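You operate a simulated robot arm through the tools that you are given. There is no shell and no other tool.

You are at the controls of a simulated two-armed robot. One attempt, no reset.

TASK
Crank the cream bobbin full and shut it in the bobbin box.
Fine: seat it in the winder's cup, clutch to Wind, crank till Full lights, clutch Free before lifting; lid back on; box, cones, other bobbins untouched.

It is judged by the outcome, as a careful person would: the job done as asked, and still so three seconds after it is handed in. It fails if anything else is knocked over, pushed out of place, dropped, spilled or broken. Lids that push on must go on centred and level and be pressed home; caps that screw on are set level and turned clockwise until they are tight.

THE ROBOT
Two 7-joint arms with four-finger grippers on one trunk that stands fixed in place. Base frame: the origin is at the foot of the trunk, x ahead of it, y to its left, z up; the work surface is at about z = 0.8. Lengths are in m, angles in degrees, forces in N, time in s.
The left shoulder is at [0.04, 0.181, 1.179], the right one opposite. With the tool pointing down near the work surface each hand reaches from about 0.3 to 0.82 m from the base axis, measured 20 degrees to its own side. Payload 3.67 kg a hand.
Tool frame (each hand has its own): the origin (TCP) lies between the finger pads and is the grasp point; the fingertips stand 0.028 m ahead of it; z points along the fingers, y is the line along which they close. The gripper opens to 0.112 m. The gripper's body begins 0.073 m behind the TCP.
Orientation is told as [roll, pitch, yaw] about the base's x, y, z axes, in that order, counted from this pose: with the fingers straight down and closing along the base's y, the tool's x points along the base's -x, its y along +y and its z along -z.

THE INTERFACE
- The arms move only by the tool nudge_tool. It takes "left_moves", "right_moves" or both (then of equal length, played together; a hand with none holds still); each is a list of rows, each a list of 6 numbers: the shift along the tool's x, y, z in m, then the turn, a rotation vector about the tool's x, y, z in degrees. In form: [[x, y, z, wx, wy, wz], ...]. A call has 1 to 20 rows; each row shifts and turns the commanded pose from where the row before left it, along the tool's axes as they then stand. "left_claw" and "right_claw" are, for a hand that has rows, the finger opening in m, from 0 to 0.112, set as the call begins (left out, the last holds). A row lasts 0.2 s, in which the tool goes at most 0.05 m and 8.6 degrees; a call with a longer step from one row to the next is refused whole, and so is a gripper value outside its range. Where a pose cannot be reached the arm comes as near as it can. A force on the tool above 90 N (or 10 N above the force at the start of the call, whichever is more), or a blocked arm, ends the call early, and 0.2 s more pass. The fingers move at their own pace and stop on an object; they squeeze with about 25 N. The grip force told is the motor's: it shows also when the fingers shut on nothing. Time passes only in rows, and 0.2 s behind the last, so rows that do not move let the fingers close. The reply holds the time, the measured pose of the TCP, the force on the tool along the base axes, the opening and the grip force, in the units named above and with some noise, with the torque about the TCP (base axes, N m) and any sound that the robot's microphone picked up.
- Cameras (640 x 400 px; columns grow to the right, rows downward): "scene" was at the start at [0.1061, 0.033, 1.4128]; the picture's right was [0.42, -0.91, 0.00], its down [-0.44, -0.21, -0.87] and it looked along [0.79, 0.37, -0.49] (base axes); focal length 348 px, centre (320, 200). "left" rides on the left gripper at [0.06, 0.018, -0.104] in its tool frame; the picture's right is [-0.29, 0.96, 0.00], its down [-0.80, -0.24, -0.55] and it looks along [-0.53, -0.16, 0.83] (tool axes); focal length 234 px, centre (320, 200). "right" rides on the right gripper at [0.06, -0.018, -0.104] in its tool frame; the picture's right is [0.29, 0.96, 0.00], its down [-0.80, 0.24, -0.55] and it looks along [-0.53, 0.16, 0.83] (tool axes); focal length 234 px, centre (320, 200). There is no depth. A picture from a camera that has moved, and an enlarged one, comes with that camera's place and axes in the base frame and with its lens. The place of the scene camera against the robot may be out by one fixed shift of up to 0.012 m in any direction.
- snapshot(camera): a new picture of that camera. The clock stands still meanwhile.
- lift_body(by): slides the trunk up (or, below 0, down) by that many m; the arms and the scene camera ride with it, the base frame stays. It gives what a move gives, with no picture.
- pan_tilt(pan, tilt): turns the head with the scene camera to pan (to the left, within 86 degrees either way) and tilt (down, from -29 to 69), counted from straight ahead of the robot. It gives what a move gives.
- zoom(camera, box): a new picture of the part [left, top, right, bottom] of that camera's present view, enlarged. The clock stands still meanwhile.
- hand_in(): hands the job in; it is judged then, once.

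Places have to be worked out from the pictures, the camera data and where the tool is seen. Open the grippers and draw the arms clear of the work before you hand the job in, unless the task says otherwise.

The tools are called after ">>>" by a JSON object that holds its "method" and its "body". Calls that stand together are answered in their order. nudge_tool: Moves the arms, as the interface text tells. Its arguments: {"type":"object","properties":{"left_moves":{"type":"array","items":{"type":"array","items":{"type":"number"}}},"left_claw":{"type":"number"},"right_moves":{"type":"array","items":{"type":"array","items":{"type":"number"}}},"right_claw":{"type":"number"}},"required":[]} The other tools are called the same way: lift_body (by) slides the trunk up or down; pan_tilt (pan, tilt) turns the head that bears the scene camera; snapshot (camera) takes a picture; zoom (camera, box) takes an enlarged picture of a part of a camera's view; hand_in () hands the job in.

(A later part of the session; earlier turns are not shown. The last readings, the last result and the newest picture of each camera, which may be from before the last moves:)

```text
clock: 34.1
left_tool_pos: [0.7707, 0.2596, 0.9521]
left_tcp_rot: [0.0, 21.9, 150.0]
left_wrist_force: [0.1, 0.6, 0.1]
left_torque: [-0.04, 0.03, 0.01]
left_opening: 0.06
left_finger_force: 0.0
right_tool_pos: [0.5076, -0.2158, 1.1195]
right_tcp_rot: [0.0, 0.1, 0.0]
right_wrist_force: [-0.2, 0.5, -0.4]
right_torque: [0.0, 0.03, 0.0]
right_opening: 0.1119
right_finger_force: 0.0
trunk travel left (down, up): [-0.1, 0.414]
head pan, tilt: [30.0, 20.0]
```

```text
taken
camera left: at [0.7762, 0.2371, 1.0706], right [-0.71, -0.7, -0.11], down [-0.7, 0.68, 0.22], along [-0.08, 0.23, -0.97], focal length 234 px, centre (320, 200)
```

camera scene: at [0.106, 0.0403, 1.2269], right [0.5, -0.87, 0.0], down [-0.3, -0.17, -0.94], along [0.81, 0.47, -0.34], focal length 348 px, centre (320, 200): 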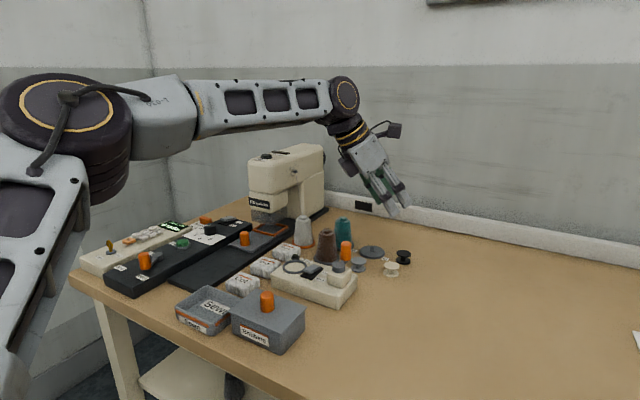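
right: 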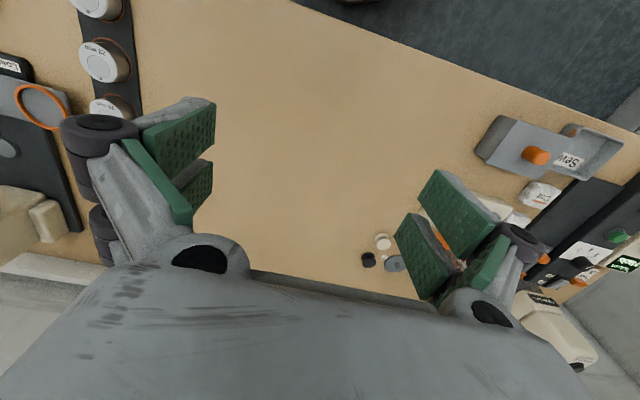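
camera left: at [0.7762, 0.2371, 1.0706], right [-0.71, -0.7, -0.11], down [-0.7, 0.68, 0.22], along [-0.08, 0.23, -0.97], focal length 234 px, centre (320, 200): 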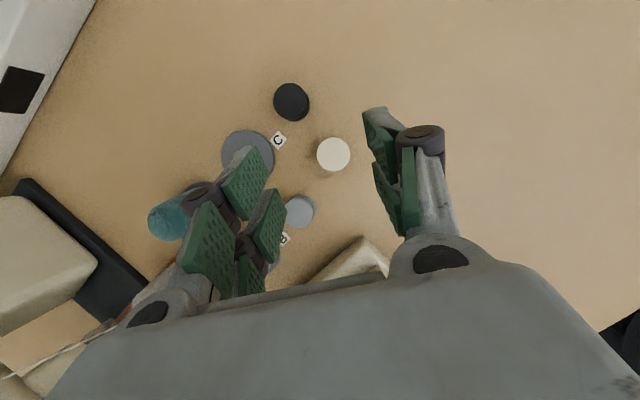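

Yaw 150°, lean 22° is reachable here. I zoom to re-measure the bobbin centre in this view.

>>> {"method": "zoom", "body": {"camera": "left", "box": [280, 110, 388, 218]}}

>>> {"method": "zoom", "body": {"camera": "scene", "box": [320, 170, 440, 290]}}

```text
3.70 times, centred on (334, 164) of left
camera zoom: at [0.7762, 0.2371, 1.0706], right [-0.71, -0.7, -0.11], down [-0.7, 0.68, 0.22], along [-0.08, 0.23, -0.97], focal length 867 px, centre (268, 333)
```

zoom: 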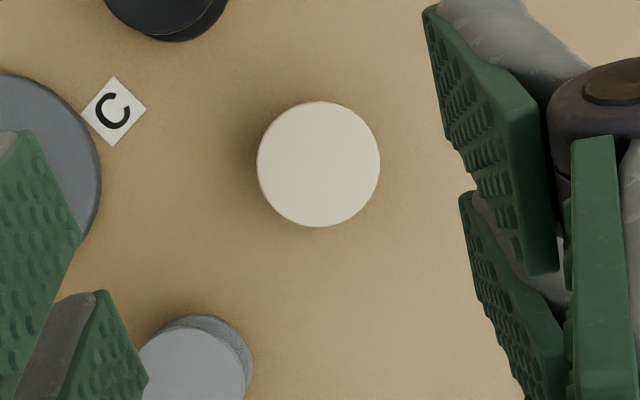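

```text
3.33 times, centred on (380, 230) of scene
camera zoom: at [0.1053, 0.041, 1.2269], right [0.5, -0.87, 0.0], down [-0.3, -0.17, -0.94], along [0.81, 0.47, -0.34], focal length 1158 px, centre (120, 100)
```

zoom: 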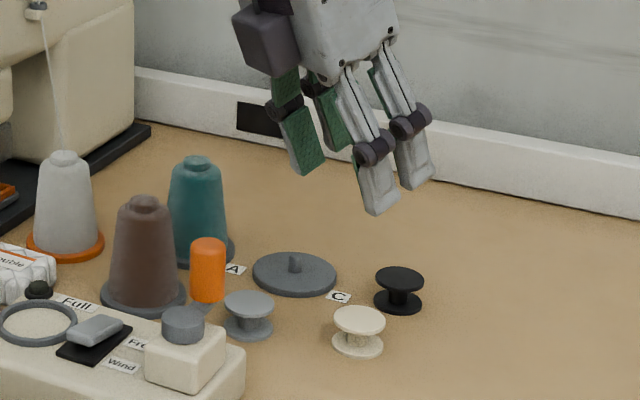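

The bobbin centre is confirmed near (0.780, 0.250). I align and descend so the prongs straddle just its upper flange (TCP z≈0.845).

>>> {"method": "nudge_tool", "body": {"left_moves": [[0.0106, 0.0037, 0.0043, 0, 0, 0], [-0.00998, 0, 0.02482, 0, 0, 0], [-0.00998, 0, 0.02482, 0, 0, 0], [-0.00998, 0, 0.02482, 0, 0, 0], [-0.00998, 0, 0.02482, 0, 0, 0]]}}

>>> {"method": "zoom", "body": {"camera": "scene", "box": [320, 190, 440, 300]}}

>>> {"method": "zoom", "body": {"camera": "left", "box": [200, 80, 460, 290]}}

```text
clock: 35.4
left_tool_pos: [0.7772, 0.2558, 0.8445]
left_tcp_rot: [-0.1, 22.1, 149.9]
left_wrist_force: [0.1, 0.3, -0.5]
left_torque: [0.02, 0.01, 0.02]
left_opening: 0.0598
left_finger_force: 0.0
left hand out of reach, approached as far as the arm can: row 1
right_tool_pos: [0.5061, -0.2152, 1.1195]
right_tcp_rot: [0.0, 0.0, 0.0]
right_wrist_force: [-0.1, -0.2, 0.3]
right_torque: [0.03, 0.0, 0.02]
right_opening: 0.112
right_finger_force: 0.1
trunk travel left (down, up): [-0.1, 0.414]
head pan, tilt: [30.0, 20.0]
```

```text
3.64 times, centred on (380, 245) of scene
camera zoom: at [0.1051, 0.041, 1.227], right [0.5, -0.87, 0.0], down [-0.3, -0.17, -0.94], along [0.81, 0.47, -0.34], focal length 1264 px, centre (102, 36)
```

zoom: 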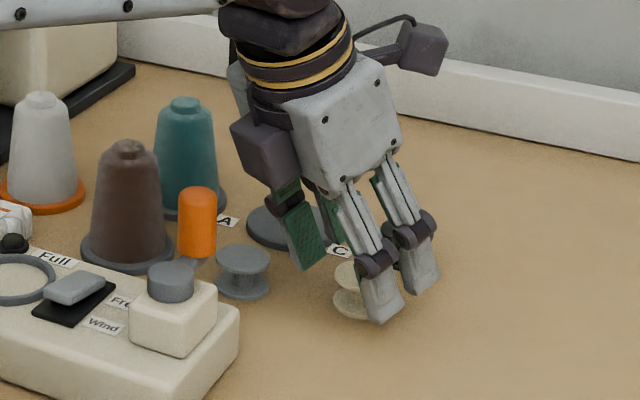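

```text
1.90 times, centred on (330, 185) of left
camera zoom: at [0.7818, 0.232, 0.9636], right [-0.71, -0.69, -0.11], down [-0.7, 0.68, 0.21], along [-0.08, 0.23, -0.97], focal length 446 px, centre (301, 229)
```

zoom: 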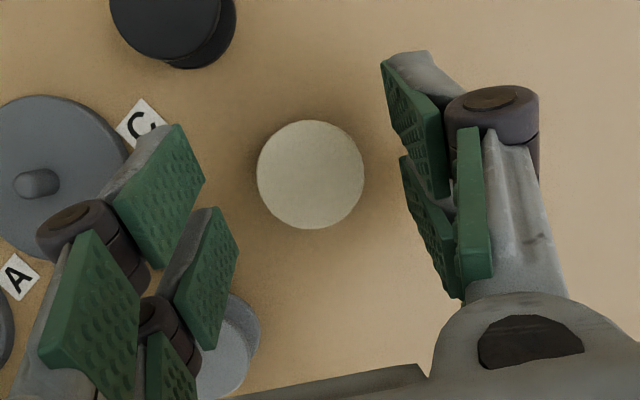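

I'm about 5 mm off in y because the first step was clipped higher up; I correct now at this height.

>>> {"method": "nudge_tool", "body": {"left_moves": [[0.0025, 0.0018, 0.001, 0, 0, 0], [0.0025, 0.0018, 0.001, 0, 0, 0]]}}

>>> {"method": "zoom", "body": {"camera": "left", "box": [200, 80, 460, 290]}}

```text
clock: 36.0
left_tool_pos: [0.7789, 0.251, 0.8443]
left_tcp_rot: [0.0, 22.3, 149.7]
left_wrist_force: [0.8, 0.0, -0.3]
left_torque: [0.0, 0.01, 0.0]
left_opening: 0.0602
left_finger_force: 0.1
right_tool_pos: [0.5073, -0.2154, 1.1198]
right_tcp_rot: [0.1, -0.1, 0.0]
right_wrist_force: [-0.5, -0.1, -0.4]
right_torque: [0.01, 0.0, -0.02]
right_opening: 0.1119
right_finger_force: 0.0
trunk travel left (down, up): [-0.1, 0.414]
head pan, tilt: [30.0, 20.0]
```

```text
1.90 times, centred on (330, 185) of left
camera zoom: at [0.783, 0.2272, 0.964], right [-0.71, -0.69, -0.11], down [-0.7, 0.69, 0.21], along [-0.07, 0.23, -0.97], focal length 446 px, centre (301, 229)
```

zoom: 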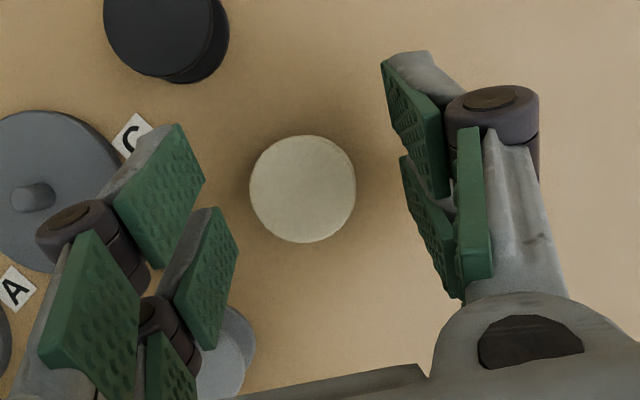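

The bobbin is centred between the prongs. I close on it.

>>> {"method": "nudge_tool", "body": {"left_moves": [[0, 0, 0, 0, 0, 0], [0, 0, 0, 0, 0, 0], [0, 0, 0, 0, 0, 0], [0, 0, 0, 0, 0, 0]], "left_claw": 0.025}}

>>> {"method": "zoom", "body": {"camera": "left", "box": [200, 80, 460, 290]}}

>>> {"method": "zoom", "body": {"camera": "scene", "box": [370, 220, 430, 290]}}

```text
clock: 37.0
left_tool_pos: [0.7788, 0.2506, 0.8445]
left_tcp_rot: [0.0, 22.2, 149.7]
left_wrist_force: [0.9, 0.5, -0.2]
left_torque: [-0.02, 0.0, 0.0]
left_opening: 0.0332
left_finger_force: 25.2
right_tool_pos: [0.5078, -0.2161, 1.1209]
right_tcp_rot: [0.0, -0.1, 0.0]
right_wrist_force: [0.1, -1.2, 0.3]
right_torque: [0.01, -0.01, 0.01]
right_opening: 0.1118
right_finger_force: 0.1
trunk travel left (down, up): [-0.1, 0.414]
head pan, tilt: [30.0, 20.0]
```

```text
1.90 times, centred on (330, 185) of left
camera zoom: at [0.783, 0.2272, 0.964], right [-0.71, -0.69, -0.11], down [-0.7, 0.69, 0.21], along [-0.07, 0.23, -0.97], focal length 446 px, centre (301, 229)
```

zoom: 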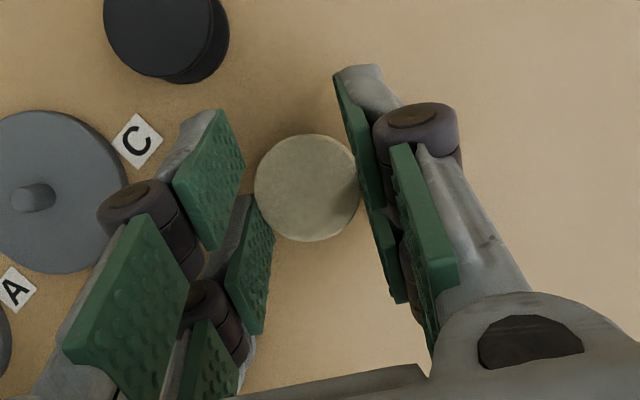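

```text
5.71 times, centred on (400, 255) of scene
camera zoom: at [0.1046, 0.0409, 1.227], right [0.5, -0.87, 0.0], down [-0.3, -0.17, -0.94], along [0.81, 0.47, -0.34], focal length 1986 px, centre (-137, -114)
```

zoom: 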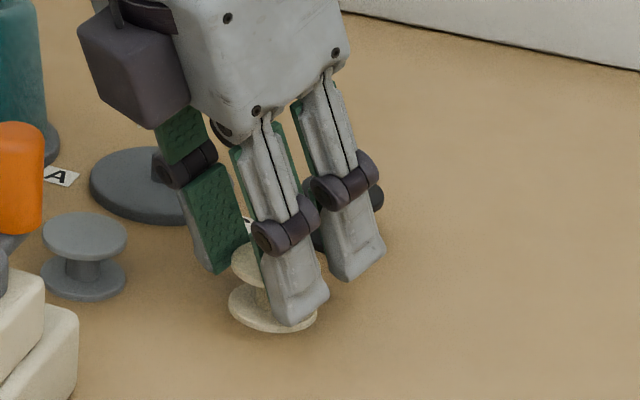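

Gripped (opening 33 mm, 25 N). I lift straight up gently by 2 cm and then onward while drawing back.

>>> {"method": "nudge_tool", "body": {"left_moves": [[0.0038, 0, -0.0093, 0, 0, 0], [0.0038, 0, -0.0093, 0, 0, 0], [0.0038, 0, -0.0093, 0, 0, 0]]}}

>>> {"method": "zoom", "body": {"camera": "scene", "box": [370, 210, 430, 280]}}

```text
clock: 37.8
left_tool_pos: [0.7779, 0.2498, 0.8757]
left_tcp_rot: [0.1, 22.1, 149.6]
left_wrist_force: [0.1, 0.3, -0.6]
left_torque: [0.0, 0.03, -0.01]
left_opening: 0.0332
left_finger_force: 25.2
right_tool_pos: [0.507, -0.2157, 1.1193]
right_tcp_rot: [0.0, -0.1, 0.0]
right_wrist_force: [0.0, 0.4, 0.2]
right_torque: [0.01, 0.02, 0.01]
right_opening: 0.1123
right_finger_force: 0.2
trunk travel left (down, up): [-0.1, 0.414]
head pan, tilt: [30.0, 20.0]
```

```text
5.71 times, centred on (400, 245) of scene
camera zoom: at [0.1044, 0.0408, 1.227], right [0.5, -0.87, 0.0], down [-0.3, -0.17, -0.94], along [0.81, 0.47, -0.34], focal length 1986 px, centre (-137, -57)
```

zoom: 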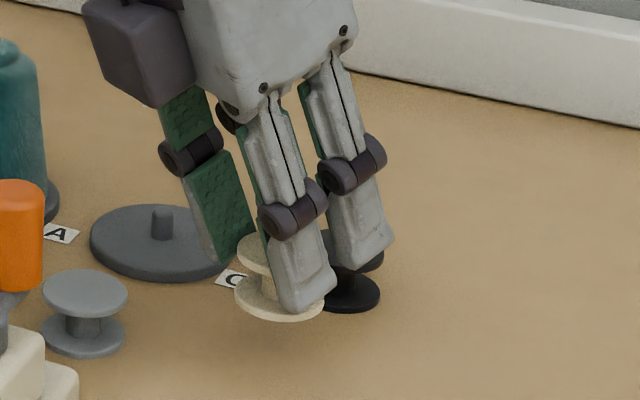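

Bobbin lifted upright and clear. I raise it further while drawing back slightly to stay within reach.

>>> {"method": "nudge_tool", "body": {"left_moves": [[0.003, -0.0012, -0.0285, 0, 0, 0], [0.003, -0.0012, -0.0285, 0, 0, 0], [0.003, -0.0012, -0.0285, 0, 0, 0], [0.003, -0.0012, -0.0285, 0, 0, 0]]}}

```text
clock: 38.8
left_tool_pos: [0.7549, 0.2693, 0.9861]
left_tcp_rot: [-0.1, 22.0, 149.8]
left_wrist_force: [-0.7, 0.2, -0.3]
left_torque: [-0.04, -0.03, 0.03]
left_opening: 0.0333
left_finger_force: 25.4
right_tool_pos: [0.5065, -0.2149, 1.1207]
right_tcp_rot: [0.0, -0.1, -0.1]
right_wrist_force: [-0.7, -0.3, 0.0]
right_torque: [-0.04, -0.02, 0.01]
right_opening: 0.1121
right_finger_force: 0.1
trunk travel left (down, up): [-0.1, 0.414]
head pan, tilt: [30.0, 20.0]
```

Now over to the winder at this height, then yaw from 150° to 70° so the fingers will avoid both the rocker and the lamp.

>>> {"method": "nudge_tool", "body": {"left_moves": [[-0.0307, -0.011, -0.0124, 0, 0, 0], [-0.0307, -0.011, -0.0124, 0, 0, 0], [-0.0307, -0.011, -0.0124, 0, 0, 0], [-0.0307, -0.011, -0.0124, 0, 0, 0], [-0.0307, -0.011, -0.0124, 0, 0, 0], [0, 0, 0, -3.01, 0, 7.41], [0, 0, 0, -3.01, 0, 7.41], [0, 0, 0, -3.01, 0, 7.41], [0, 0, 0, -3.01, 0, 7.41], [0, 0, 0, -3.01, 0, 7.41], [0, 0, 0, -3.01, 0, 7.41], [0, 0, 0, -3.01, 0, 7.41], [0, 0, 0, -3.01, 0, 7.41], [0, 0, 0, -3.01, 0, 7.41], [0, 0, 0, -3.01, 0, 7.41]]}}

>>> {"method": "snapshot", "body": {"camera": "left"}}

>>> {"method": "snapshot", "body": {"camera": "scene"}}

```text
clock: 42.0
left_tool_pos: [0.6396, 0.3988, 0.9837]
left_tcp_rot: [0.2, 22.1, 69.8]
left_wrist_force: [0.8, 0.3, -0.2]
left_torque: [0.01, -0.01, 0.03]
left_opening: 0.0334
left_finger_force: 24.8
right_tool_pos: [0.5071, -0.2148, 1.1199]
right_tcp_rot: [0.0, 0.1, 0.0]
right_wrist_force: [0.6, -0.4, -1.2]
right_torque: [0.01, -0.01, -0.02]
right_opening: 0.112
right_finger_force: 0.0
trunk travel left (down, up): [-0.1, 0.414]
head pan, tilt: [30.0, 20.0]
```

```text
taken
camera left: at [0.6163, 0.3901, 1.1038], right [-0.81, 0.58, -0.11], down [0.55, 0.81, 0.21], along [0.21, 0.11, -0.97], focal length 234 px, centre (320, 200)
```

left: 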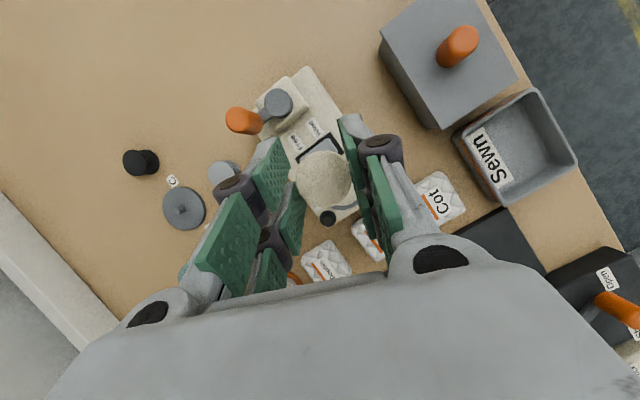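

```text
taken
camera scene: at [0.1049, 0.0407, 1.227], right [0.5, -0.87, 0.0], down [-0.3, -0.17, -0.94], along [0.81, 0.47, -0.34], focal length 348 px, centre (320, 200)
```

scene: 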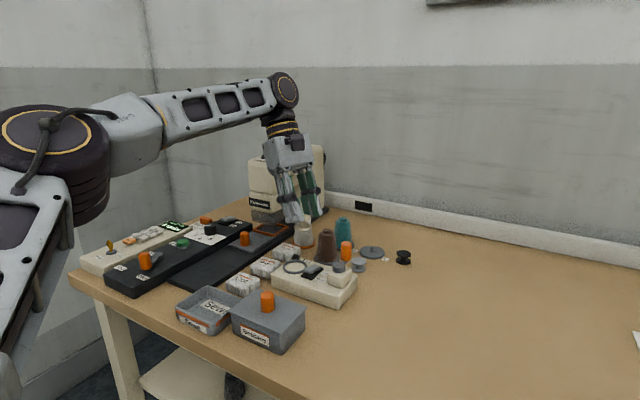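

Above the winder now, with the bobbin still level. I zoom to locate the cup ring and lamp from this view.

>>> {"method": "zoom", "body": {"camera": "left", "box": [250, 70, 400, 260]}}

>>> {"method": "zoom", "body": {"camera": "scene", "box": [250, 200, 370, 320]}}

```text
2.11 times, centred on (325, 165) of left
camera zoom: at [0.6163, 0.3901, 1.1038], right [-0.81, 0.58, -0.11], down [0.55, 0.81, 0.21], along [0.21, 0.11, -0.97], focal length 493 px, centre (310, 274)
```

zoom: 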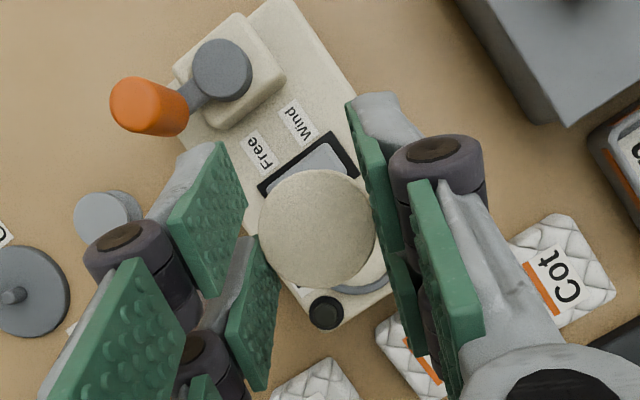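

```text
3.33 times, centred on (310, 260) of scene
camera zoom: at [0.1049, 0.0407, 1.227], right [0.5, -0.87, 0.0], down [-0.3, -0.17, -0.94], along [0.81, 0.47, -0.34], focal length 1158 px, centre (353, 0)
```

zoom: 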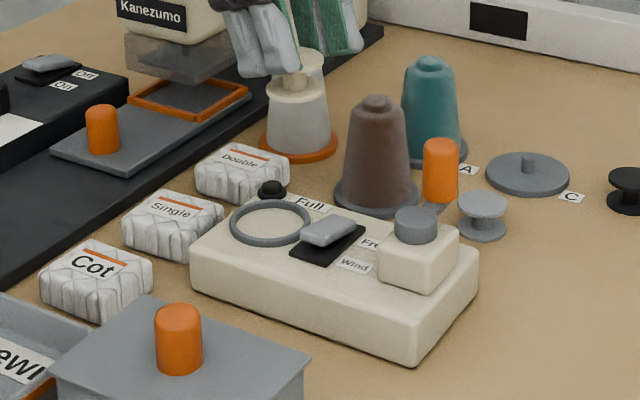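

The lamp fixes agree between views to 1 mm, and the cup centre comes out at (0.6465, 0.4225), top near z=0.83. I centre the bobbin over it and descend to just above the ring.

>>> {"method": "nudge_tool", "body": {"left_moves": [[-0.0248, 0.0017, -0.0101, 0, 0, 0], [-0.00975, 0, 0.02402, 0, 0, 0], [-0.00975, 0, 0.02402, 0, 0, 0], [-0.00975, 0, 0.02402, 0, 0, 0], [-0.00739, 0, 0.0182, 0, 0, 0]]}}

>>> {"method": "zoom", "body": {"camera": "left", "box": [220, 70, 420, 260]}}

>>> {"method": "zoom", "body": {"camera": "scene", "box": [265, 230, 345, 300]}}

```text
clock: 43.1
left_tool_pos: [0.6467, 0.425, 0.8871]
left_tcp_rot: [0.1, 21.9, 69.9]
left_wrist_force: [0.4, 0.4, -0.5]
left_torque: [0.02, -0.02, 0.03]
left_opening: 0.0334
left_finger_force: 24.5
right_tool_pos: [0.5063, -0.2164, 1.1209]
right_tcp_rot: [0.0, 0.0, 0.0]
right_wrist_force: [0.5, 0.4, 0.2]
right_torque: [-0.03, 0.02, 0.01]
right_opening: 0.1124
right_finger_force: 0.1
trunk travel left (down, up): [-0.1, 0.414]
head pan, tilt: [30.0, 20.0]
```

```text
2.11 times, centred on (320, 165) of left
camera zoom: at [0.6242, 0.4164, 1.0057], right [-0.81, 0.58, -0.11], down [0.55, 0.81, 0.21], along [0.21, 0.11, -0.97], focal length 493 px, centre (320, 274)
```

zoom: 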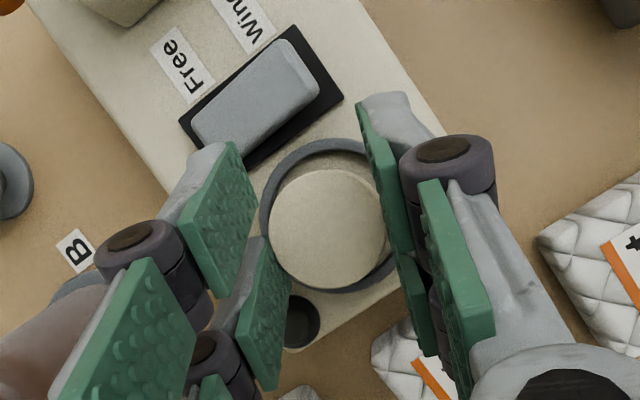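

```text
5.71 times, centred on (305, 265) of scene
camera zoom: at [0.1047, 0.0411, 1.227], right [0.5, -0.87, 0.0], down [-0.3, -0.17, -0.94], along [0.81, 0.47, -0.34], focal length 1986 px, centre (406, -171)
```

zoom: 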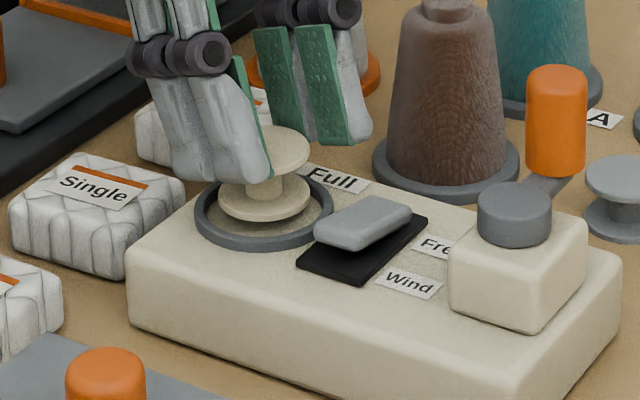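

The bobbin's axis is within 1 mm of the cup's centre. I lower it in small steps, watching the force.

>>> {"method": "nudge_tool", "body": {"left_moves": [[-0.0015, 0, 0.0037, 0, 0, 0], [-0.0015, 0, 0.0037, 0, 0, 0], [-0.0015, 0, 0.0037, 0, 0, 0]]}}

>>> {"method": "zoom", "body": {"camera": "scene", "box": [265, 230, 345, 300]}}

```text
clock: 44.0
left_tool_pos: [0.6463, 0.4256, 0.8794]
left_tcp_rot: [-0.3, 22.0, 69.8]
left_wrist_force: [2.4, 3.6, 18.7]
left_torque: [0.16, -0.12, -0.01]
left_opening: 0.0333
left_finger_force: 24.6
right_tool_pos: [0.5055, -0.2145, 1.1209]
right_tcp_rot: [-0.1, -0.1, 0.0]
right_wrist_force: [0.4, 0.5, -0.4]
right_torque: [0.04, 0.01, 0.02]
right_opening: 0.1118
right_finger_force: 0.1
trunk travel left (down, up): [-0.1, 0.414]
head pan, tilt: [30.0, 20.0]
```

```text
5.71 times, centred on (305, 265) of scene
camera zoom: at [0.1032, 0.0404, 1.2274], right [0.5, -0.87, 0.0], down [-0.3, -0.17, -0.94], along [0.81, 0.47, -0.34], focal length 1986 px, centre (406, -171)
```

zoom: 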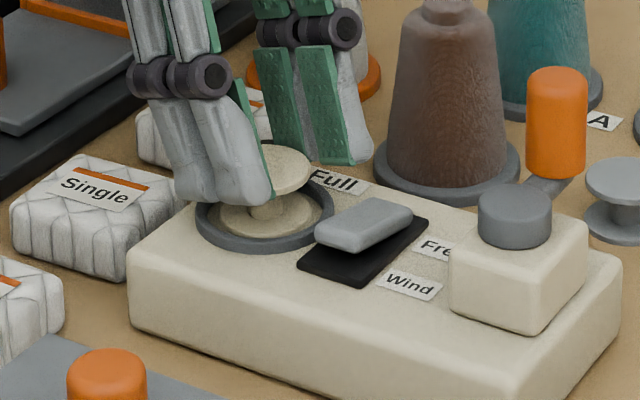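

There is 19 N of contact at z=0.879, a little earlier than computed. Before releasing I look closely to see whether the bobbin sits inside the ring or a finger/flange rests on the rim.

>>> {"method": "zoom", "body": {"camera": "scene", "box": [284, 252, 318, 282]}}

>>> {"method": "zoom", "body": {"camera": "left", "box": [270, 110, 370, 220]}}

```text
13.33 times, centred on (301, 267) of scene
camera zoom: at [0.1032, 0.0404, 1.2274], right [0.5, -0.87, 0.0], down [-0.3, -0.17, -0.94], along [0.81, 0.47, -0.34], focal length 4634 px, centre (573, -693)
```

zoom: 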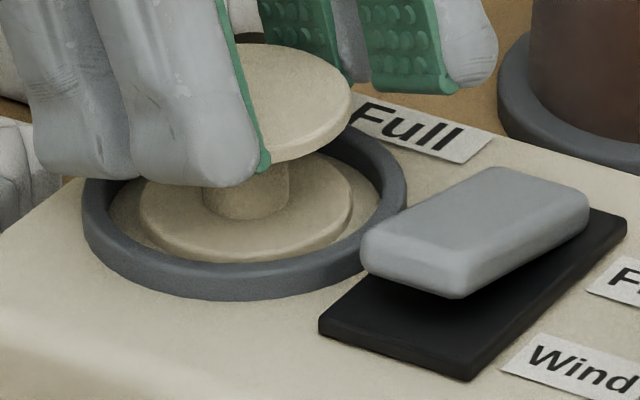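

```text
3.64 times, centred on (320, 165) of left
camera zoom: at [0.6229, 0.4162, 0.9981], right [-0.81, 0.58, -0.11], down [0.55, 0.81, 0.22], along [0.22, 0.11, -0.97], focal length 852 px, centre (320, 327)
```

zoom: 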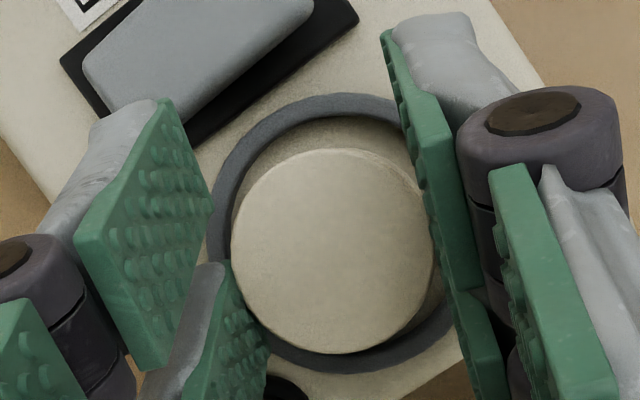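

The lower flange is clearly inside the ring, resting on the cup floor. I ease off the pressing force by 3 mm and open the fingers a little.

>>> {"method": "nudge_tool", "body": {"left_moves": [[0.0011, 0, -0.0028, 0, 0, 0], [0, 0, 0, 0, 0, 0]]}}

>>> {"method": "nudge_tool", "body": {"left_moves": [[0, 0, 0, 0, 0, 0], [0, 0, 0, 0, 0, 0], [0, 0, 0, 0, 0, 0]], "left_claw": 0.052}}

>>> {"method": "zoom", "body": {"camera": "scene", "box": [275, 240, 335, 290]}}

>>> {"method": "zoom", "body": {"camera": "left", "box": [270, 110, 370, 220]}}

```text
clock: 44.5
left_tool_pos: [0.6451, 0.4241, 0.8783]
left_tcp_rot: [-0.1, 22.0, 69.8]
left_wrist_force: [0.8, 1.0, 11.2]
left_torque: [0.05, -0.09, 0.07]
left_opening: 0.0332
left_finger_force: 25.0
right_tool_pos: [0.505, -0.216, 1.121]
right_tcp_rot: [0.0, 0.0, -0.1]
right_wrist_force: [-0.1, -0.2, -0.8]
right_torque: [-0.02, 0.0, -0.01]
right_opening: 0.1119
right_finger_force: 0.1
trunk travel left (down, up): [-0.1, 0.414]
head pan, tilt: [30.0, 20.0]
```

```text
clock: 45.4
left_tool_pos: [0.6462, 0.4256, 0.8789]
left_tcp_rot: [0.1, 22.1, 70.0]
left_wrist_force: [-0.7, 1.0, 0.1]
left_torque: [0.0, 0.01, 0.02]
left_opening: 0.052
left_finger_force: 0.1
right_tool_pos: [0.5072, -0.2156, 1.1201]
right_tcp_rot: [0.0, 0.0, 0.1]
right_wrist_force: [0.1, -0.1, -0.3]
right_torque: [0.02, -0.01, 0.01]
right_opening: 0.1121
right_finger_force: 0.0
trunk travel left (down, up): [-0.1, 0.414]
head pan, tilt: [30.0, 20.0]
```

```text
8.00 times, centred on (305, 265) of scene
camera zoom: at [0.1045, 0.0409, 1.227], right [0.5, -0.87, 0.0], down [-0.3, -0.17, -0.94], along [0.81, 0.47, -0.34], focal length 2780 px, centre (440, -320)
```

zoom: 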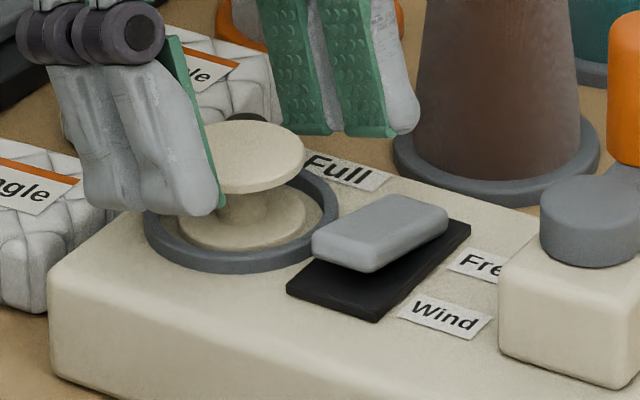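

```text
3.64 times, centred on (320, 165) of left
camera zoom: at [0.624, 0.4163, 0.9973], right [-0.81, 0.58, -0.11], down [0.55, 0.81, 0.21], along [0.21, 0.11, -0.97], focal length 852 px, centre (320, 327)
```

zoom: 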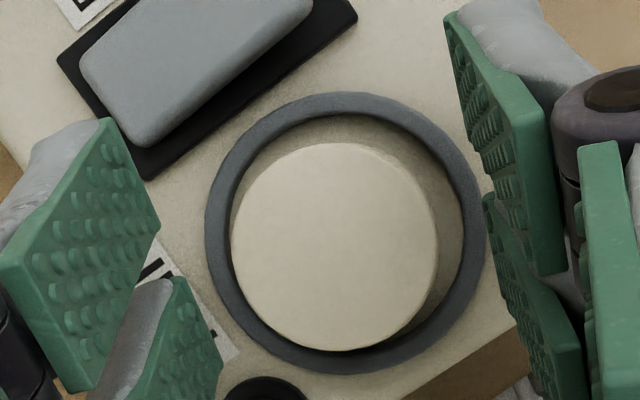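

The bobbin sits freely in the cup. I withdraw upward, set the hand vertical, turn it to yaw 0 and close the fingers for pressing the rocker's Wind end.

>>> {"method": "nudge_tool", "body": {"left_moves": [[0.0094, 0, -0.0232, 0, 0, 0], [0.0094, 0, -0.0232, 0, 0, 0], [0.0094, 0, -0.0232, 0, 0, 0], [0.0094, 0, -0.0232, 0, 0, 0], [0, 0, 0, 0, -7.35, 0], [0, 0, 0, 0, -7.35, 0], [0, 0, 0, 0, -7.35, 0], [0, 0, 0, 0, 0, 7.78], [0, 0, 0, 0, 0, 7.78], [0, 0, 0, 0, 0, 7.78], [0, 0, 0, 0, 0, 7.78], [0, 0, 0, 0, 0, 7.78], [0, 0, 0, 0, 0, 7.78], [0, 0, 0, 0, 0, 7.78], [0, 0, 0, 0, 0, 7.78], [0, 0, 0, 0, 0, 7.78]]}}

>>> {"method": "snapshot", "body": {"camera": "left"}}

```text
clock: 48.8
left_tool_pos: [0.6463, 0.4258, 0.9793]
left_tcp_rot: [0.0, 0.1, -0.3]
left_wrist_force: [0.5, -0.4, 0.9]
left_torque: [0.01, 0.0, 0.0]
left_opening: 0.052
left_finger_force: 0.1
right_tool_pos: [0.5076, -0.2151, 1.1204]
right_tcp_rot: [0.0, 0.0, 0.0]
right_wrist_force: [1.1, -0.8, 0.4]
right_torque: [0.0, 0.0, 0.03]
right_opening: 0.1121
right_finger_force: 0.1
trunk travel left (down, up): [-0.1, 0.414]
head pan, tilt: [30.0, 20.0]
```

```text
taken
camera left: at [0.5867, 0.444, 1.0833], right [0.29, 0.96, 0.0], down [0.8, -0.24, 0.55], along [0.53, -0.16, -0.83], focal length 234 px, centre (320, 200)
```

left: 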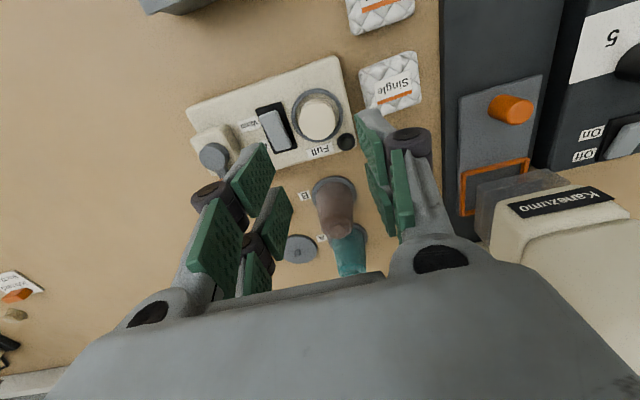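

Good view of the seated bobbin. I zoom on the rocker and cup to fix the pressing point.

>>> {"method": "zoom", "body": {"camera": "left", "box": [180, 50, 370, 190]}}

>>> {"method": "zoom", "body": {"camera": "left", "box": [230, 80, 350, 165]}}

```text
2.86 times, centred on (275, 120) of left
camera zoom: at [0.5867, 0.444, 1.0833], right [0.29, 0.96, 0.0], down [0.8, -0.24, 0.55], along [0.53, -0.16, -0.83], focal length 669 px, centre (449, 429)
```

zoom: 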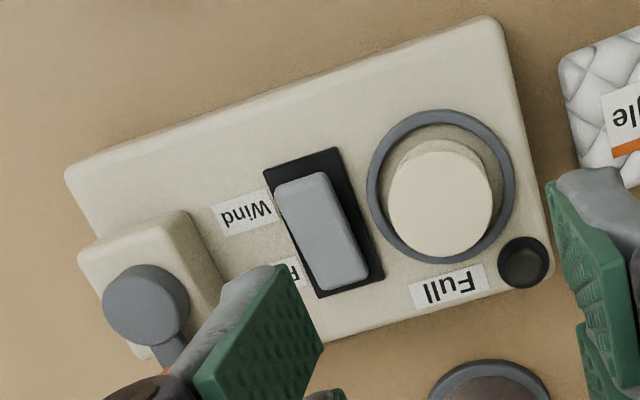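

```text
4.71 times, centred on (290, 122) of left
camera zoom: at [0.5867, 0.444, 1.0833], right [0.29, 0.96, 0.0], down [0.8, -0.24, 0.55], along [0.53, -0.16, -0.83], focal length 1102 px, centre (461, 565)
```

zoom: 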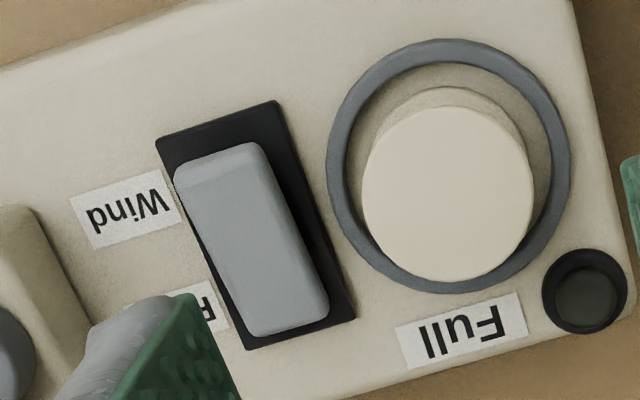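

The plate spans x 0.620–0.670, y 0.366–0.393, with the Wind end at x≈0.625. I close the fingers, move over the Wind half at (0.620, 0.3795) and come down to just above it.

>>> {"method": "nudge_tool", "body": {"left_moves": [[0.01315, -0.02315, 0, 0, 0, 0], [0.01315, -0.02315, 0, 0, 0, 0], [0, 0, 0.0297, 0, 0, 0], [0, 0, 0.0297, 0, 0, 0], [0, 0, 0.0297, 0, 0, 0]], "left_claw": 0.0}}

>>> {"method": "zoom", "body": {"camera": "left", "box": [220, 90, 420, 290]}}

>>> {"method": "zoom", "body": {"camera": "scene", "box": [275, 230, 355, 300]}}

```text
clock: 50.0
left_tool_pos: [0.6216, 0.3809, 0.8894]
left_tcp_rot: [0.1, 0.1, 0.0]
left_wrist_force: [0.6, -0.4, -0.2]
left_torque: [0.01, 0.06, 0.01]
left_opening: 0.0
left_finger_force: 24.7
right_tool_pos: [0.5077, -0.216, 1.1187]
right_tcp_rot: [-0.1, 0.1, 0.0]
right_wrist_force: [-0.3, -0.1, 1.5]
right_torque: [0.0, -0.01, 0.0]
right_opening: 0.1121
right_finger_force: 0.1
trunk travel left (down, up): [-0.1, 0.414]
head pan, tilt: [30.0, 20.0]
```

```text
2.00 times, centred on (320, 190) of left
camera zoom: at [0.5605, 0.3978, 0.9934], right [0.29, 0.96, 0.0], down [0.8, -0.24, 0.55], along [0.53, -0.16, -0.83], focal length 468 px, centre (320, 220)
```

zoom: 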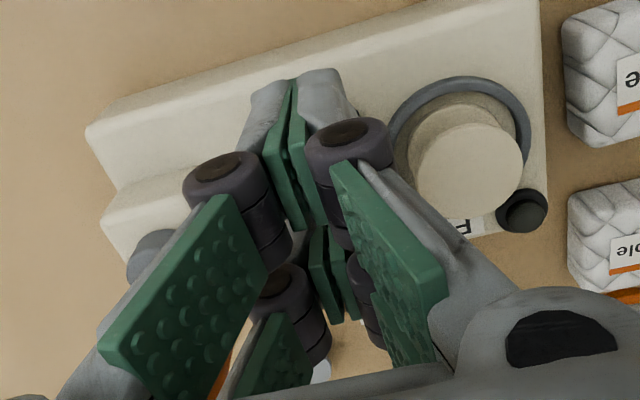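

```text
5.71 times, centred on (315, 265) of scene
camera zoom: at [0.1051, 0.0414, 1.2269], right [0.5, -0.87, 0.0], down [-0.3, -0.17, -0.94], along [0.81, 0.47, -0.34], focal length 1986 px, centre (349, -171)
```

zoom: 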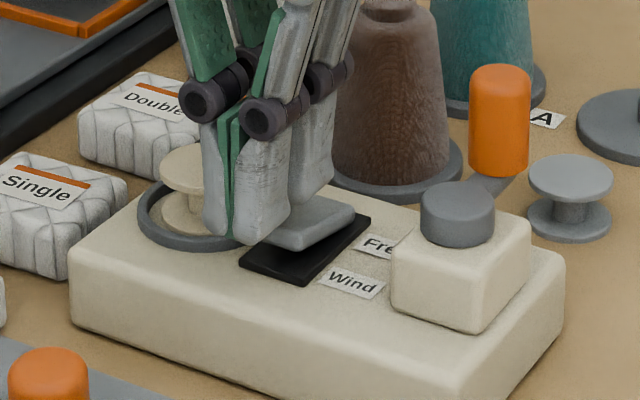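

The front prong pair hovers over the raised Wind end. I press down in small steps.

>>> {"method": "nudge_tool", "body": {"left_moves": [[0, 0, 0.003, 0, 0, 0], [0, 0, 0.003, 0, 0, 0], [0, 0, 0.003, 0, 0, 0]]}}

```text
clock: 50.8
left_tool_pos: [0.6198, 0.3794, 0.8797]
left_tcp_rot: [0.0, 0.1, -0.1]
left_wrist_force: [-0.6, -0.2, 0.9]
left_torque: [0.01, 0.01, 0.02]
left_opening: 0.0
left_finger_force: 24.7
right_tool_pos: [0.5076, -0.2162, 1.1207]
right_tcp_rot: [0.0, 0.0, 0.0]
right_wrist_force: [-0.1, -0.1, 0.5]
right_torque: [0.0, -0.01, 0.0]
right_opening: 0.1121
right_finger_force: 0.0
trunk travel left (down, up): [-0.1, 0.414]
head pan, tilt: [30.0, 20.0]
```

>>> {"method": "nudge_tool", "body": {"left_moves": [[0, 0, 0.002, 0, 0, 0], [0, 0, 0.002, 0, 0, 0], [0, 0, 0.002, 0, 0, 0]]}}

>>> {"method": "zoom", "body": {"camera": "scene", "box": [275, 230, 355, 300]}}

```text
clock: 51.5
left_tool_pos: [0.62, 0.379, 0.8746]
left_tcp_rot: [0.0, 0.1, -0.1]
left_wrist_force: [-0.5, -0.9, 0.8]
left_torque: [-0.03, -0.02, 0.04]
left_opening: 0.0
left_finger_force: 35.5
right_tool_pos: [0.5075, -0.2158, 1.1207]
right_tcp_rot: [-0.1, 0.0, 0.0]
right_wrist_force: [0.5, -0.3, 0.3]
right_torque: [0.01, 0.0, -0.05]
right_opening: 0.1118
right_finger_force: 0.0
trunk travel left (down, up): [-0.1, 0.414]
head pan, tilt: [30.0, 20.0]
```

```text
5.71 times, centred on (315, 265) of scene
camera zoom: at [0.1046, 0.0409, 1.227], right [0.5, -0.87, 0.0], down [-0.3, -0.17, -0.94], along [0.81, 0.47, -0.34], focal length 1986 px, centre (349, -171)
```

zoom: 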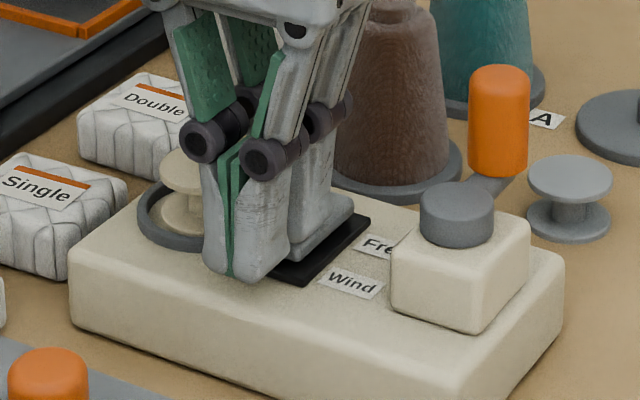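

Tips at z≈0.847 and still no wrist force; I continue downward slowly.

>>> {"method": "nudge_tool", "body": {"left_moves": [[0, 0, 0.002, 0, 0, 0], [0, 0, 0.001, 0, 0, 0]]}}

>>> {"method": "zoom", "body": {"camera": "scene", "box": [290, 245, 340, 290]}}

>>> {"method": "zoom", "body": {"camera": "left", "box": [250, 100, 410, 220]}}

```text
clock: 52.1
left_tool_pos: [0.6192, 0.3794, 0.8731]
left_tcp_rot: [0.0, -0.2, -0.1]
left_wrist_force: [-1.1, 3.3, 14.1]
left_torque: [0.04, -0.29, 0.08]
left_opening: 0.0061
left_finger_force: 35.5
right_tool_pos: [0.5061, -0.2159, 1.1202]
right_tcp_rot: [-0.1, -0.1, 0.0]
right_wrist_force: [0.3, 1.9, 0.2]
right_torque: [-0.01, 0.01, 0.0]
right_opening: 0.112
right_finger_force: 0.1
trunk travel left (down, up): [-0.1, 0.414]
head pan, tilt: [30.0, 20.0]
```

```text
8.89 times, centred on (315, 268) of scene
camera zoom: at [0.1032, 0.0405, 1.2273], right [0.5, -0.87, 0.0], down [-0.3, -0.17, -0.94], along [0.81, 0.47, -0.34], focal length 3089 px, centre (364, -400)
```

zoom: 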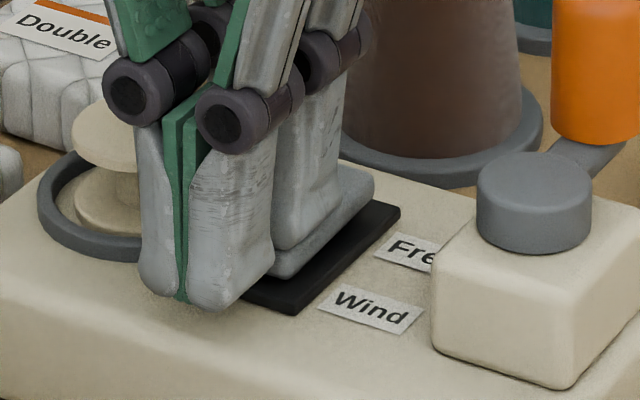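

```text
3.33 times, centred on (330, 160) of left
camera zoom: at [0.5592, 0.3974, 0.9778], right [0.29, 0.96, 0.0], down [0.8, -0.24, 0.56], along [0.53, -0.16, -0.83], focal length 781 px, centre (287, 333)
```

zoom: 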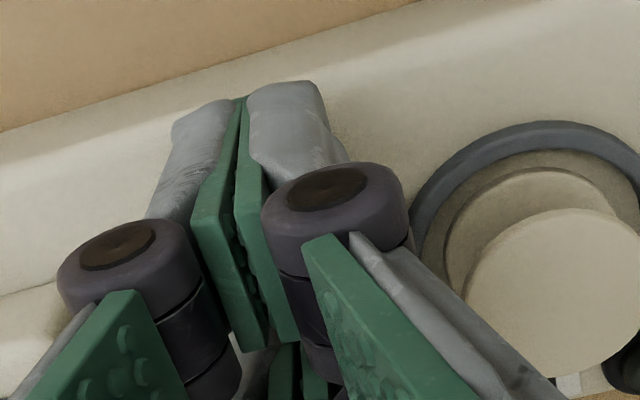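

The reaction acts about 20 mm ahead of the TCP (front prong, x≈0.639), too near the pivot. I lift off, shift 9 mm toward the Wind end, and press there.

>>> {"method": "nudge_tool", "body": {"left_moves": [[0, 0, -0.008, 0, 0, 0], [0, 0, -0.008, 0, 0, 0], [0.009, 0, 0, 0, 0, 0], [0, 0, 0, 0, 0, 0]], "left_claw": 0.0}}

>>> {"method": "zoom", "body": {"camera": "scene", "box": [290, 245, 340, 290]}}

```text
clock: 53.1
left_tool_pos: [0.6117, 0.3784, 0.8875]
left_tcp_rot: [0.1, 0.1, -0.1]
left_wrist_force: [-0.4, 1.4, -0.5]
left_torque: [0.01, -0.01, -0.05]
left_opening: 0.0
left_finger_force: 35.9
right_tool_pos: [0.5075, -0.2154, 1.1206]
right_tcp_rot: [-0.1, 0.1, 0.0]
right_wrist_force: [0.1, 0.0, -0.1]
right_torque: [0.0, 0.0, 0.0]
right_opening: 0.112
right_finger_force: 0.1
trunk travel left (down, up): [-0.1, 0.414]
head pan, tilt: [30.0, 20.0]
```

```text
8.89 times, centred on (315, 268) of scene
camera zoom: at [0.1046, 0.0407, 1.227], right [0.5, -0.87, 0.0], down [-0.3, -0.17, -0.94], along [0.81, 0.47, -0.34], focal length 3089 px, centre (364, -400)
```

zoom: 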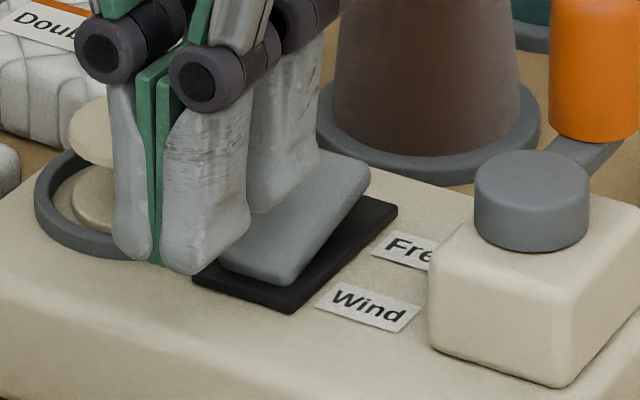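

The rocker now looks tipped toward Wind (near end down, far end up). I rise a bit to see it unobstructed.

>>> {"method": "nudge_tool", "body": {"left_moves": [[0.02, 0, -0.03, 0, 0, 0], [0.02, 0, -0.03, 0, 0, 0]]}}

>>> {"method": "zoom", "body": {"camera": "scene", "box": [280, 240, 350, 295]}}

>>> {"method": "zoom", "body": {"camera": "left", "box": [220, 100, 420, 290]}}

```text
clock: 53.8
left_tool_pos: [0.5693, 0.3784, 0.9473]
left_tcp_rot: [0.0, 0.0, -0.2]
left_wrist_force: [0.2, 0.1, -0.3]
left_torque: [0.0, -0.04, 0.0]
left_opening: 0.0001
left_finger_force: 35.1
right_tool_pos: [0.5066, -0.2148, 1.1194]
right_tcp_rot: [0.0, 0.1, 0.0]
right_wrist_force: [-0.6, 0.4, -0.1]
right_torque: [0.02, -0.01, 0.01]
right_opening: 0.1119
right_finger_force: 0.0
trunk travel left (down, up): [-0.1, 0.414]
head pan, tilt: [30.0, 20.0]
```

```text
7.27 times, centred on (315, 268) of scene
camera zoom: at [0.1039, 0.0407, 1.2271], right [0.5, -0.87, 0.0], down [-0.3, -0.17, -0.94], along [0.81, 0.47, -0.34], focal length 2528 px, centre (356, -291)
```

zoom: 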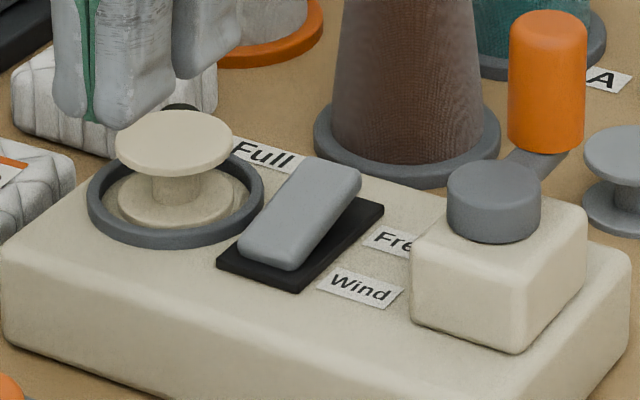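

```text
2.11 times, centred on (320, 195) of left
camera zoom: at [0.51, 0.3969, 1.0519], right [0.29, 0.96, 0.0], down [0.8, -0.24, 0.55], along [0.53, -0.16, -0.83], focal length 493 px, centre (320, 210)
```

zoom: 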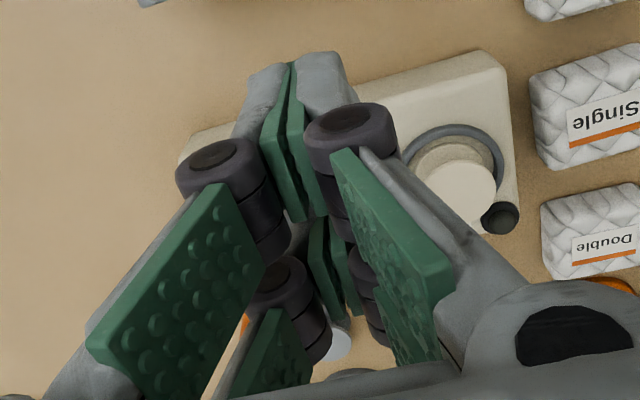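

The clutch is now on Wind. Triangulating, the crank hub is at (0.645, 0.3155), top z≈0.868, and the handle at (0.679, 0.316), top z≈0.902, so the crank radius is about 34 mm. I open the fingers and go above the handle.

>>> {"method": "nudge_tool", "body": {"left_moves": [[-0.0366, -0.0208, -0.005, 0, 0, 0], [-0.0366, -0.0208, -0.005, 0, 0, 0], [-0.0366, -0.0208, 0, 0, 0, 0], [0, 0, 0, 0, 0, 0]], "left_claw": 0.05}}

>>> {"method": "snapshot", "body": {"camera": "left"}}

>>> {"method": "zoom", "body": {"camera": "scene", "box": [280, 200, 400, 300]}}

```text
clock: 54.8
left_tool_pos: [0.6799, 0.3168, 0.9582]
left_tcp_rot: [-0.1, -0.1, 0.0]
left_wrist_force: [0.7, 0.0, -0.8]
left_torque: [-0.01, -0.06, -0.01]
left_opening: 0.05
left_finger_force: 0.2
right_tool_pos: [0.5063, -0.2155, 1.1197]
right_tcp_rot: [0.0, -0.1, -0.1]
right_wrist_force: [-0.4, 1.1, 0.0]
right_torque: [0.0, 0.01, 0.0]
right_opening: 0.1122
right_finger_force: 0.0
trunk travel left (down, up): [-0.1, 0.414]
head pan, tilt: [30.0, 20.0]
```

```text
taken
camera left: at [0.6201, 0.3354, 1.0628], right [0.29, 0.96, 0.0], down [0.8, -0.24, 0.55], along [0.53, -0.16, -0.83], focal length 234 px, centre (320, 200)
```

left: 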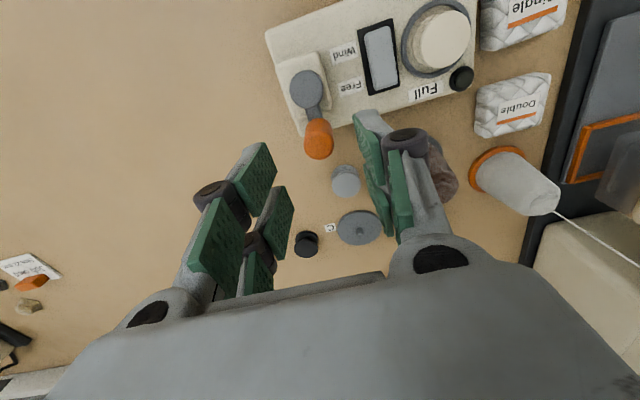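

```text
4.00 times, centred on (340, 250) of scene
camera zoom: at [0.1033, 0.0413, 1.2272], right [0.5, -0.87, 0.0], down [-0.3, -0.17, -0.94], along [0.81, 0.47, -0.34], focal length 1390 px, centre (240, 0)
```

zoom: 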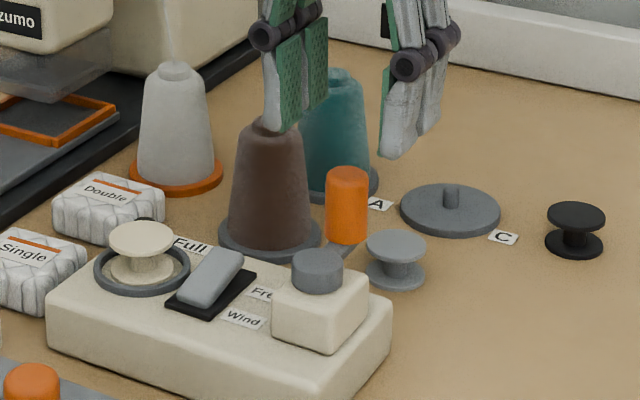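

I zoom in on the crank from this view to refine hub and handle positions.

>>> {"method": "zoom", "body": {"camera": "left", "box": [260, 40, 380, 170]}}

```text
3.08 times, centred on (320, 105) of left
camera zoom: at [0.6201, 0.3354, 1.0628], right [0.29, 0.96, 0.0], down [0.8, -0.24, 0.55], along [0.53, -0.16, -0.83], focal length 720 px, centre (320, 492)
```

zoom: 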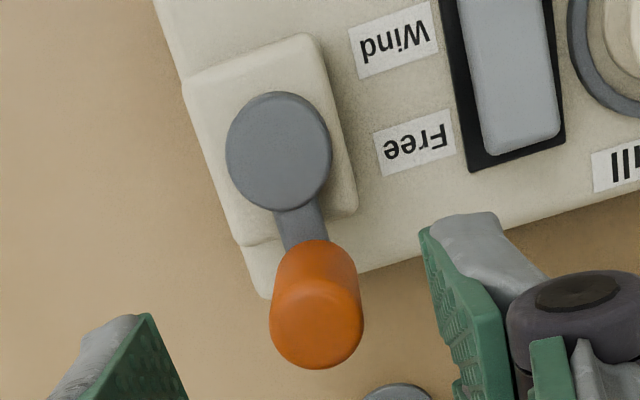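

Hub at about (0.644, 0.316), handle at (0.6775, 0.3165), diameter ~22 mm. I descend around the handle and grip it.

>>> {"method": "nudge_tool", "body": {"left_moves": [[0.0008, -0.0001, 0.019, 0, 0, 0], [0.0008, -0.0001, 0.019, 0, 0, 0], [0.0008, -0.0001, 0.019, 0, 0, 0]]}}

>>> {"method": "nudge_tool", "body": {"left_moves": [[0, 0, 0, 0, 0, 0], [0, 0, 0, 0, 0, 0], [0, 0, 0, 0, 0, 0]], "left_claw": 0.012}}

>>> {"method": "zoom", "body": {"camera": "scene", "box": [280, 200, 400, 300]}}

>>> {"method": "snapshot", "body": {"camera": "left"}}

```text
clock: 55.5
left_tool_pos: [0.6787, 0.3161, 0.9008]
left_tcp_rot: [0.0, 0.1, -0.1]
left_wrist_force: [-1.1, -0.3, 0.0]
left_torque: [0.01, 0.01, -0.05]
left_opening: 0.05
left_finger_force: 0.1
right_tool_pos: [0.5076, -0.2149, 1.1198]
right_tcp_rot: [0.0, 0.1, 0.0]
right_wrist_force: [0.2, 0.0, 0.8]
right_torque: [-0.03, 0.01, 0.01]
right_opening: 0.1117
right_finger_force: 0.0
trunk travel left (down, up): [-0.1, 0.414]
head pan, tilt: [30.0, 20.0]
```

```text
clock: 56.4
left_tool_pos: [0.6789, 0.3166, 0.8999]
left_tcp_rot: [-0.1, 0.0, -0.1]
left_wrist_force: [-0.6, -0.4, -1.0]
left_torque: [0.01, -0.12, 0.0]
left_opening: 0.0204
left_finger_force: 44.9
right_tool_pos: [0.5073, -0.2156, 1.1202]
right_tcp_rot: [0.0, 0.0, 0.0]
right_wrist_force: [0.0, 1.1, -0.6]
right_torque: [0.01, -0.01, 0.0]
right_opening: 0.1121
right_finger_force: 0.0
trunk travel left (down, up): [-0.1, 0.414]
head pan, tilt: [30.0, 20.0]
```

```text
4.00 times, centred on (340, 250) of scene
camera zoom: at [0.1045, 0.0409, 1.227], right [0.5, -0.87, 0.0], down [-0.3, -0.17, -0.94], along [0.81, 0.47, -0.34], focal length 1390 px, centre (240, 0)
```

zoom: 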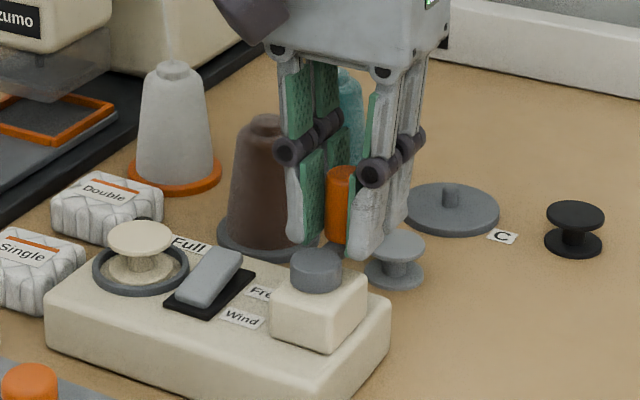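

```text
taken
camera left: at [0.6191, 0.3348, 1.0045], right [0.29, 0.96, 0.0], down [0.8, -0.24, 0.55], along [0.53, -0.16, -0.83], focal length 234 px, centre (320, 200)
```

left: 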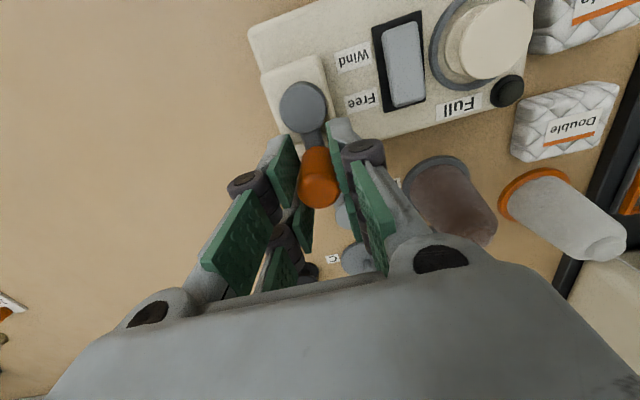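

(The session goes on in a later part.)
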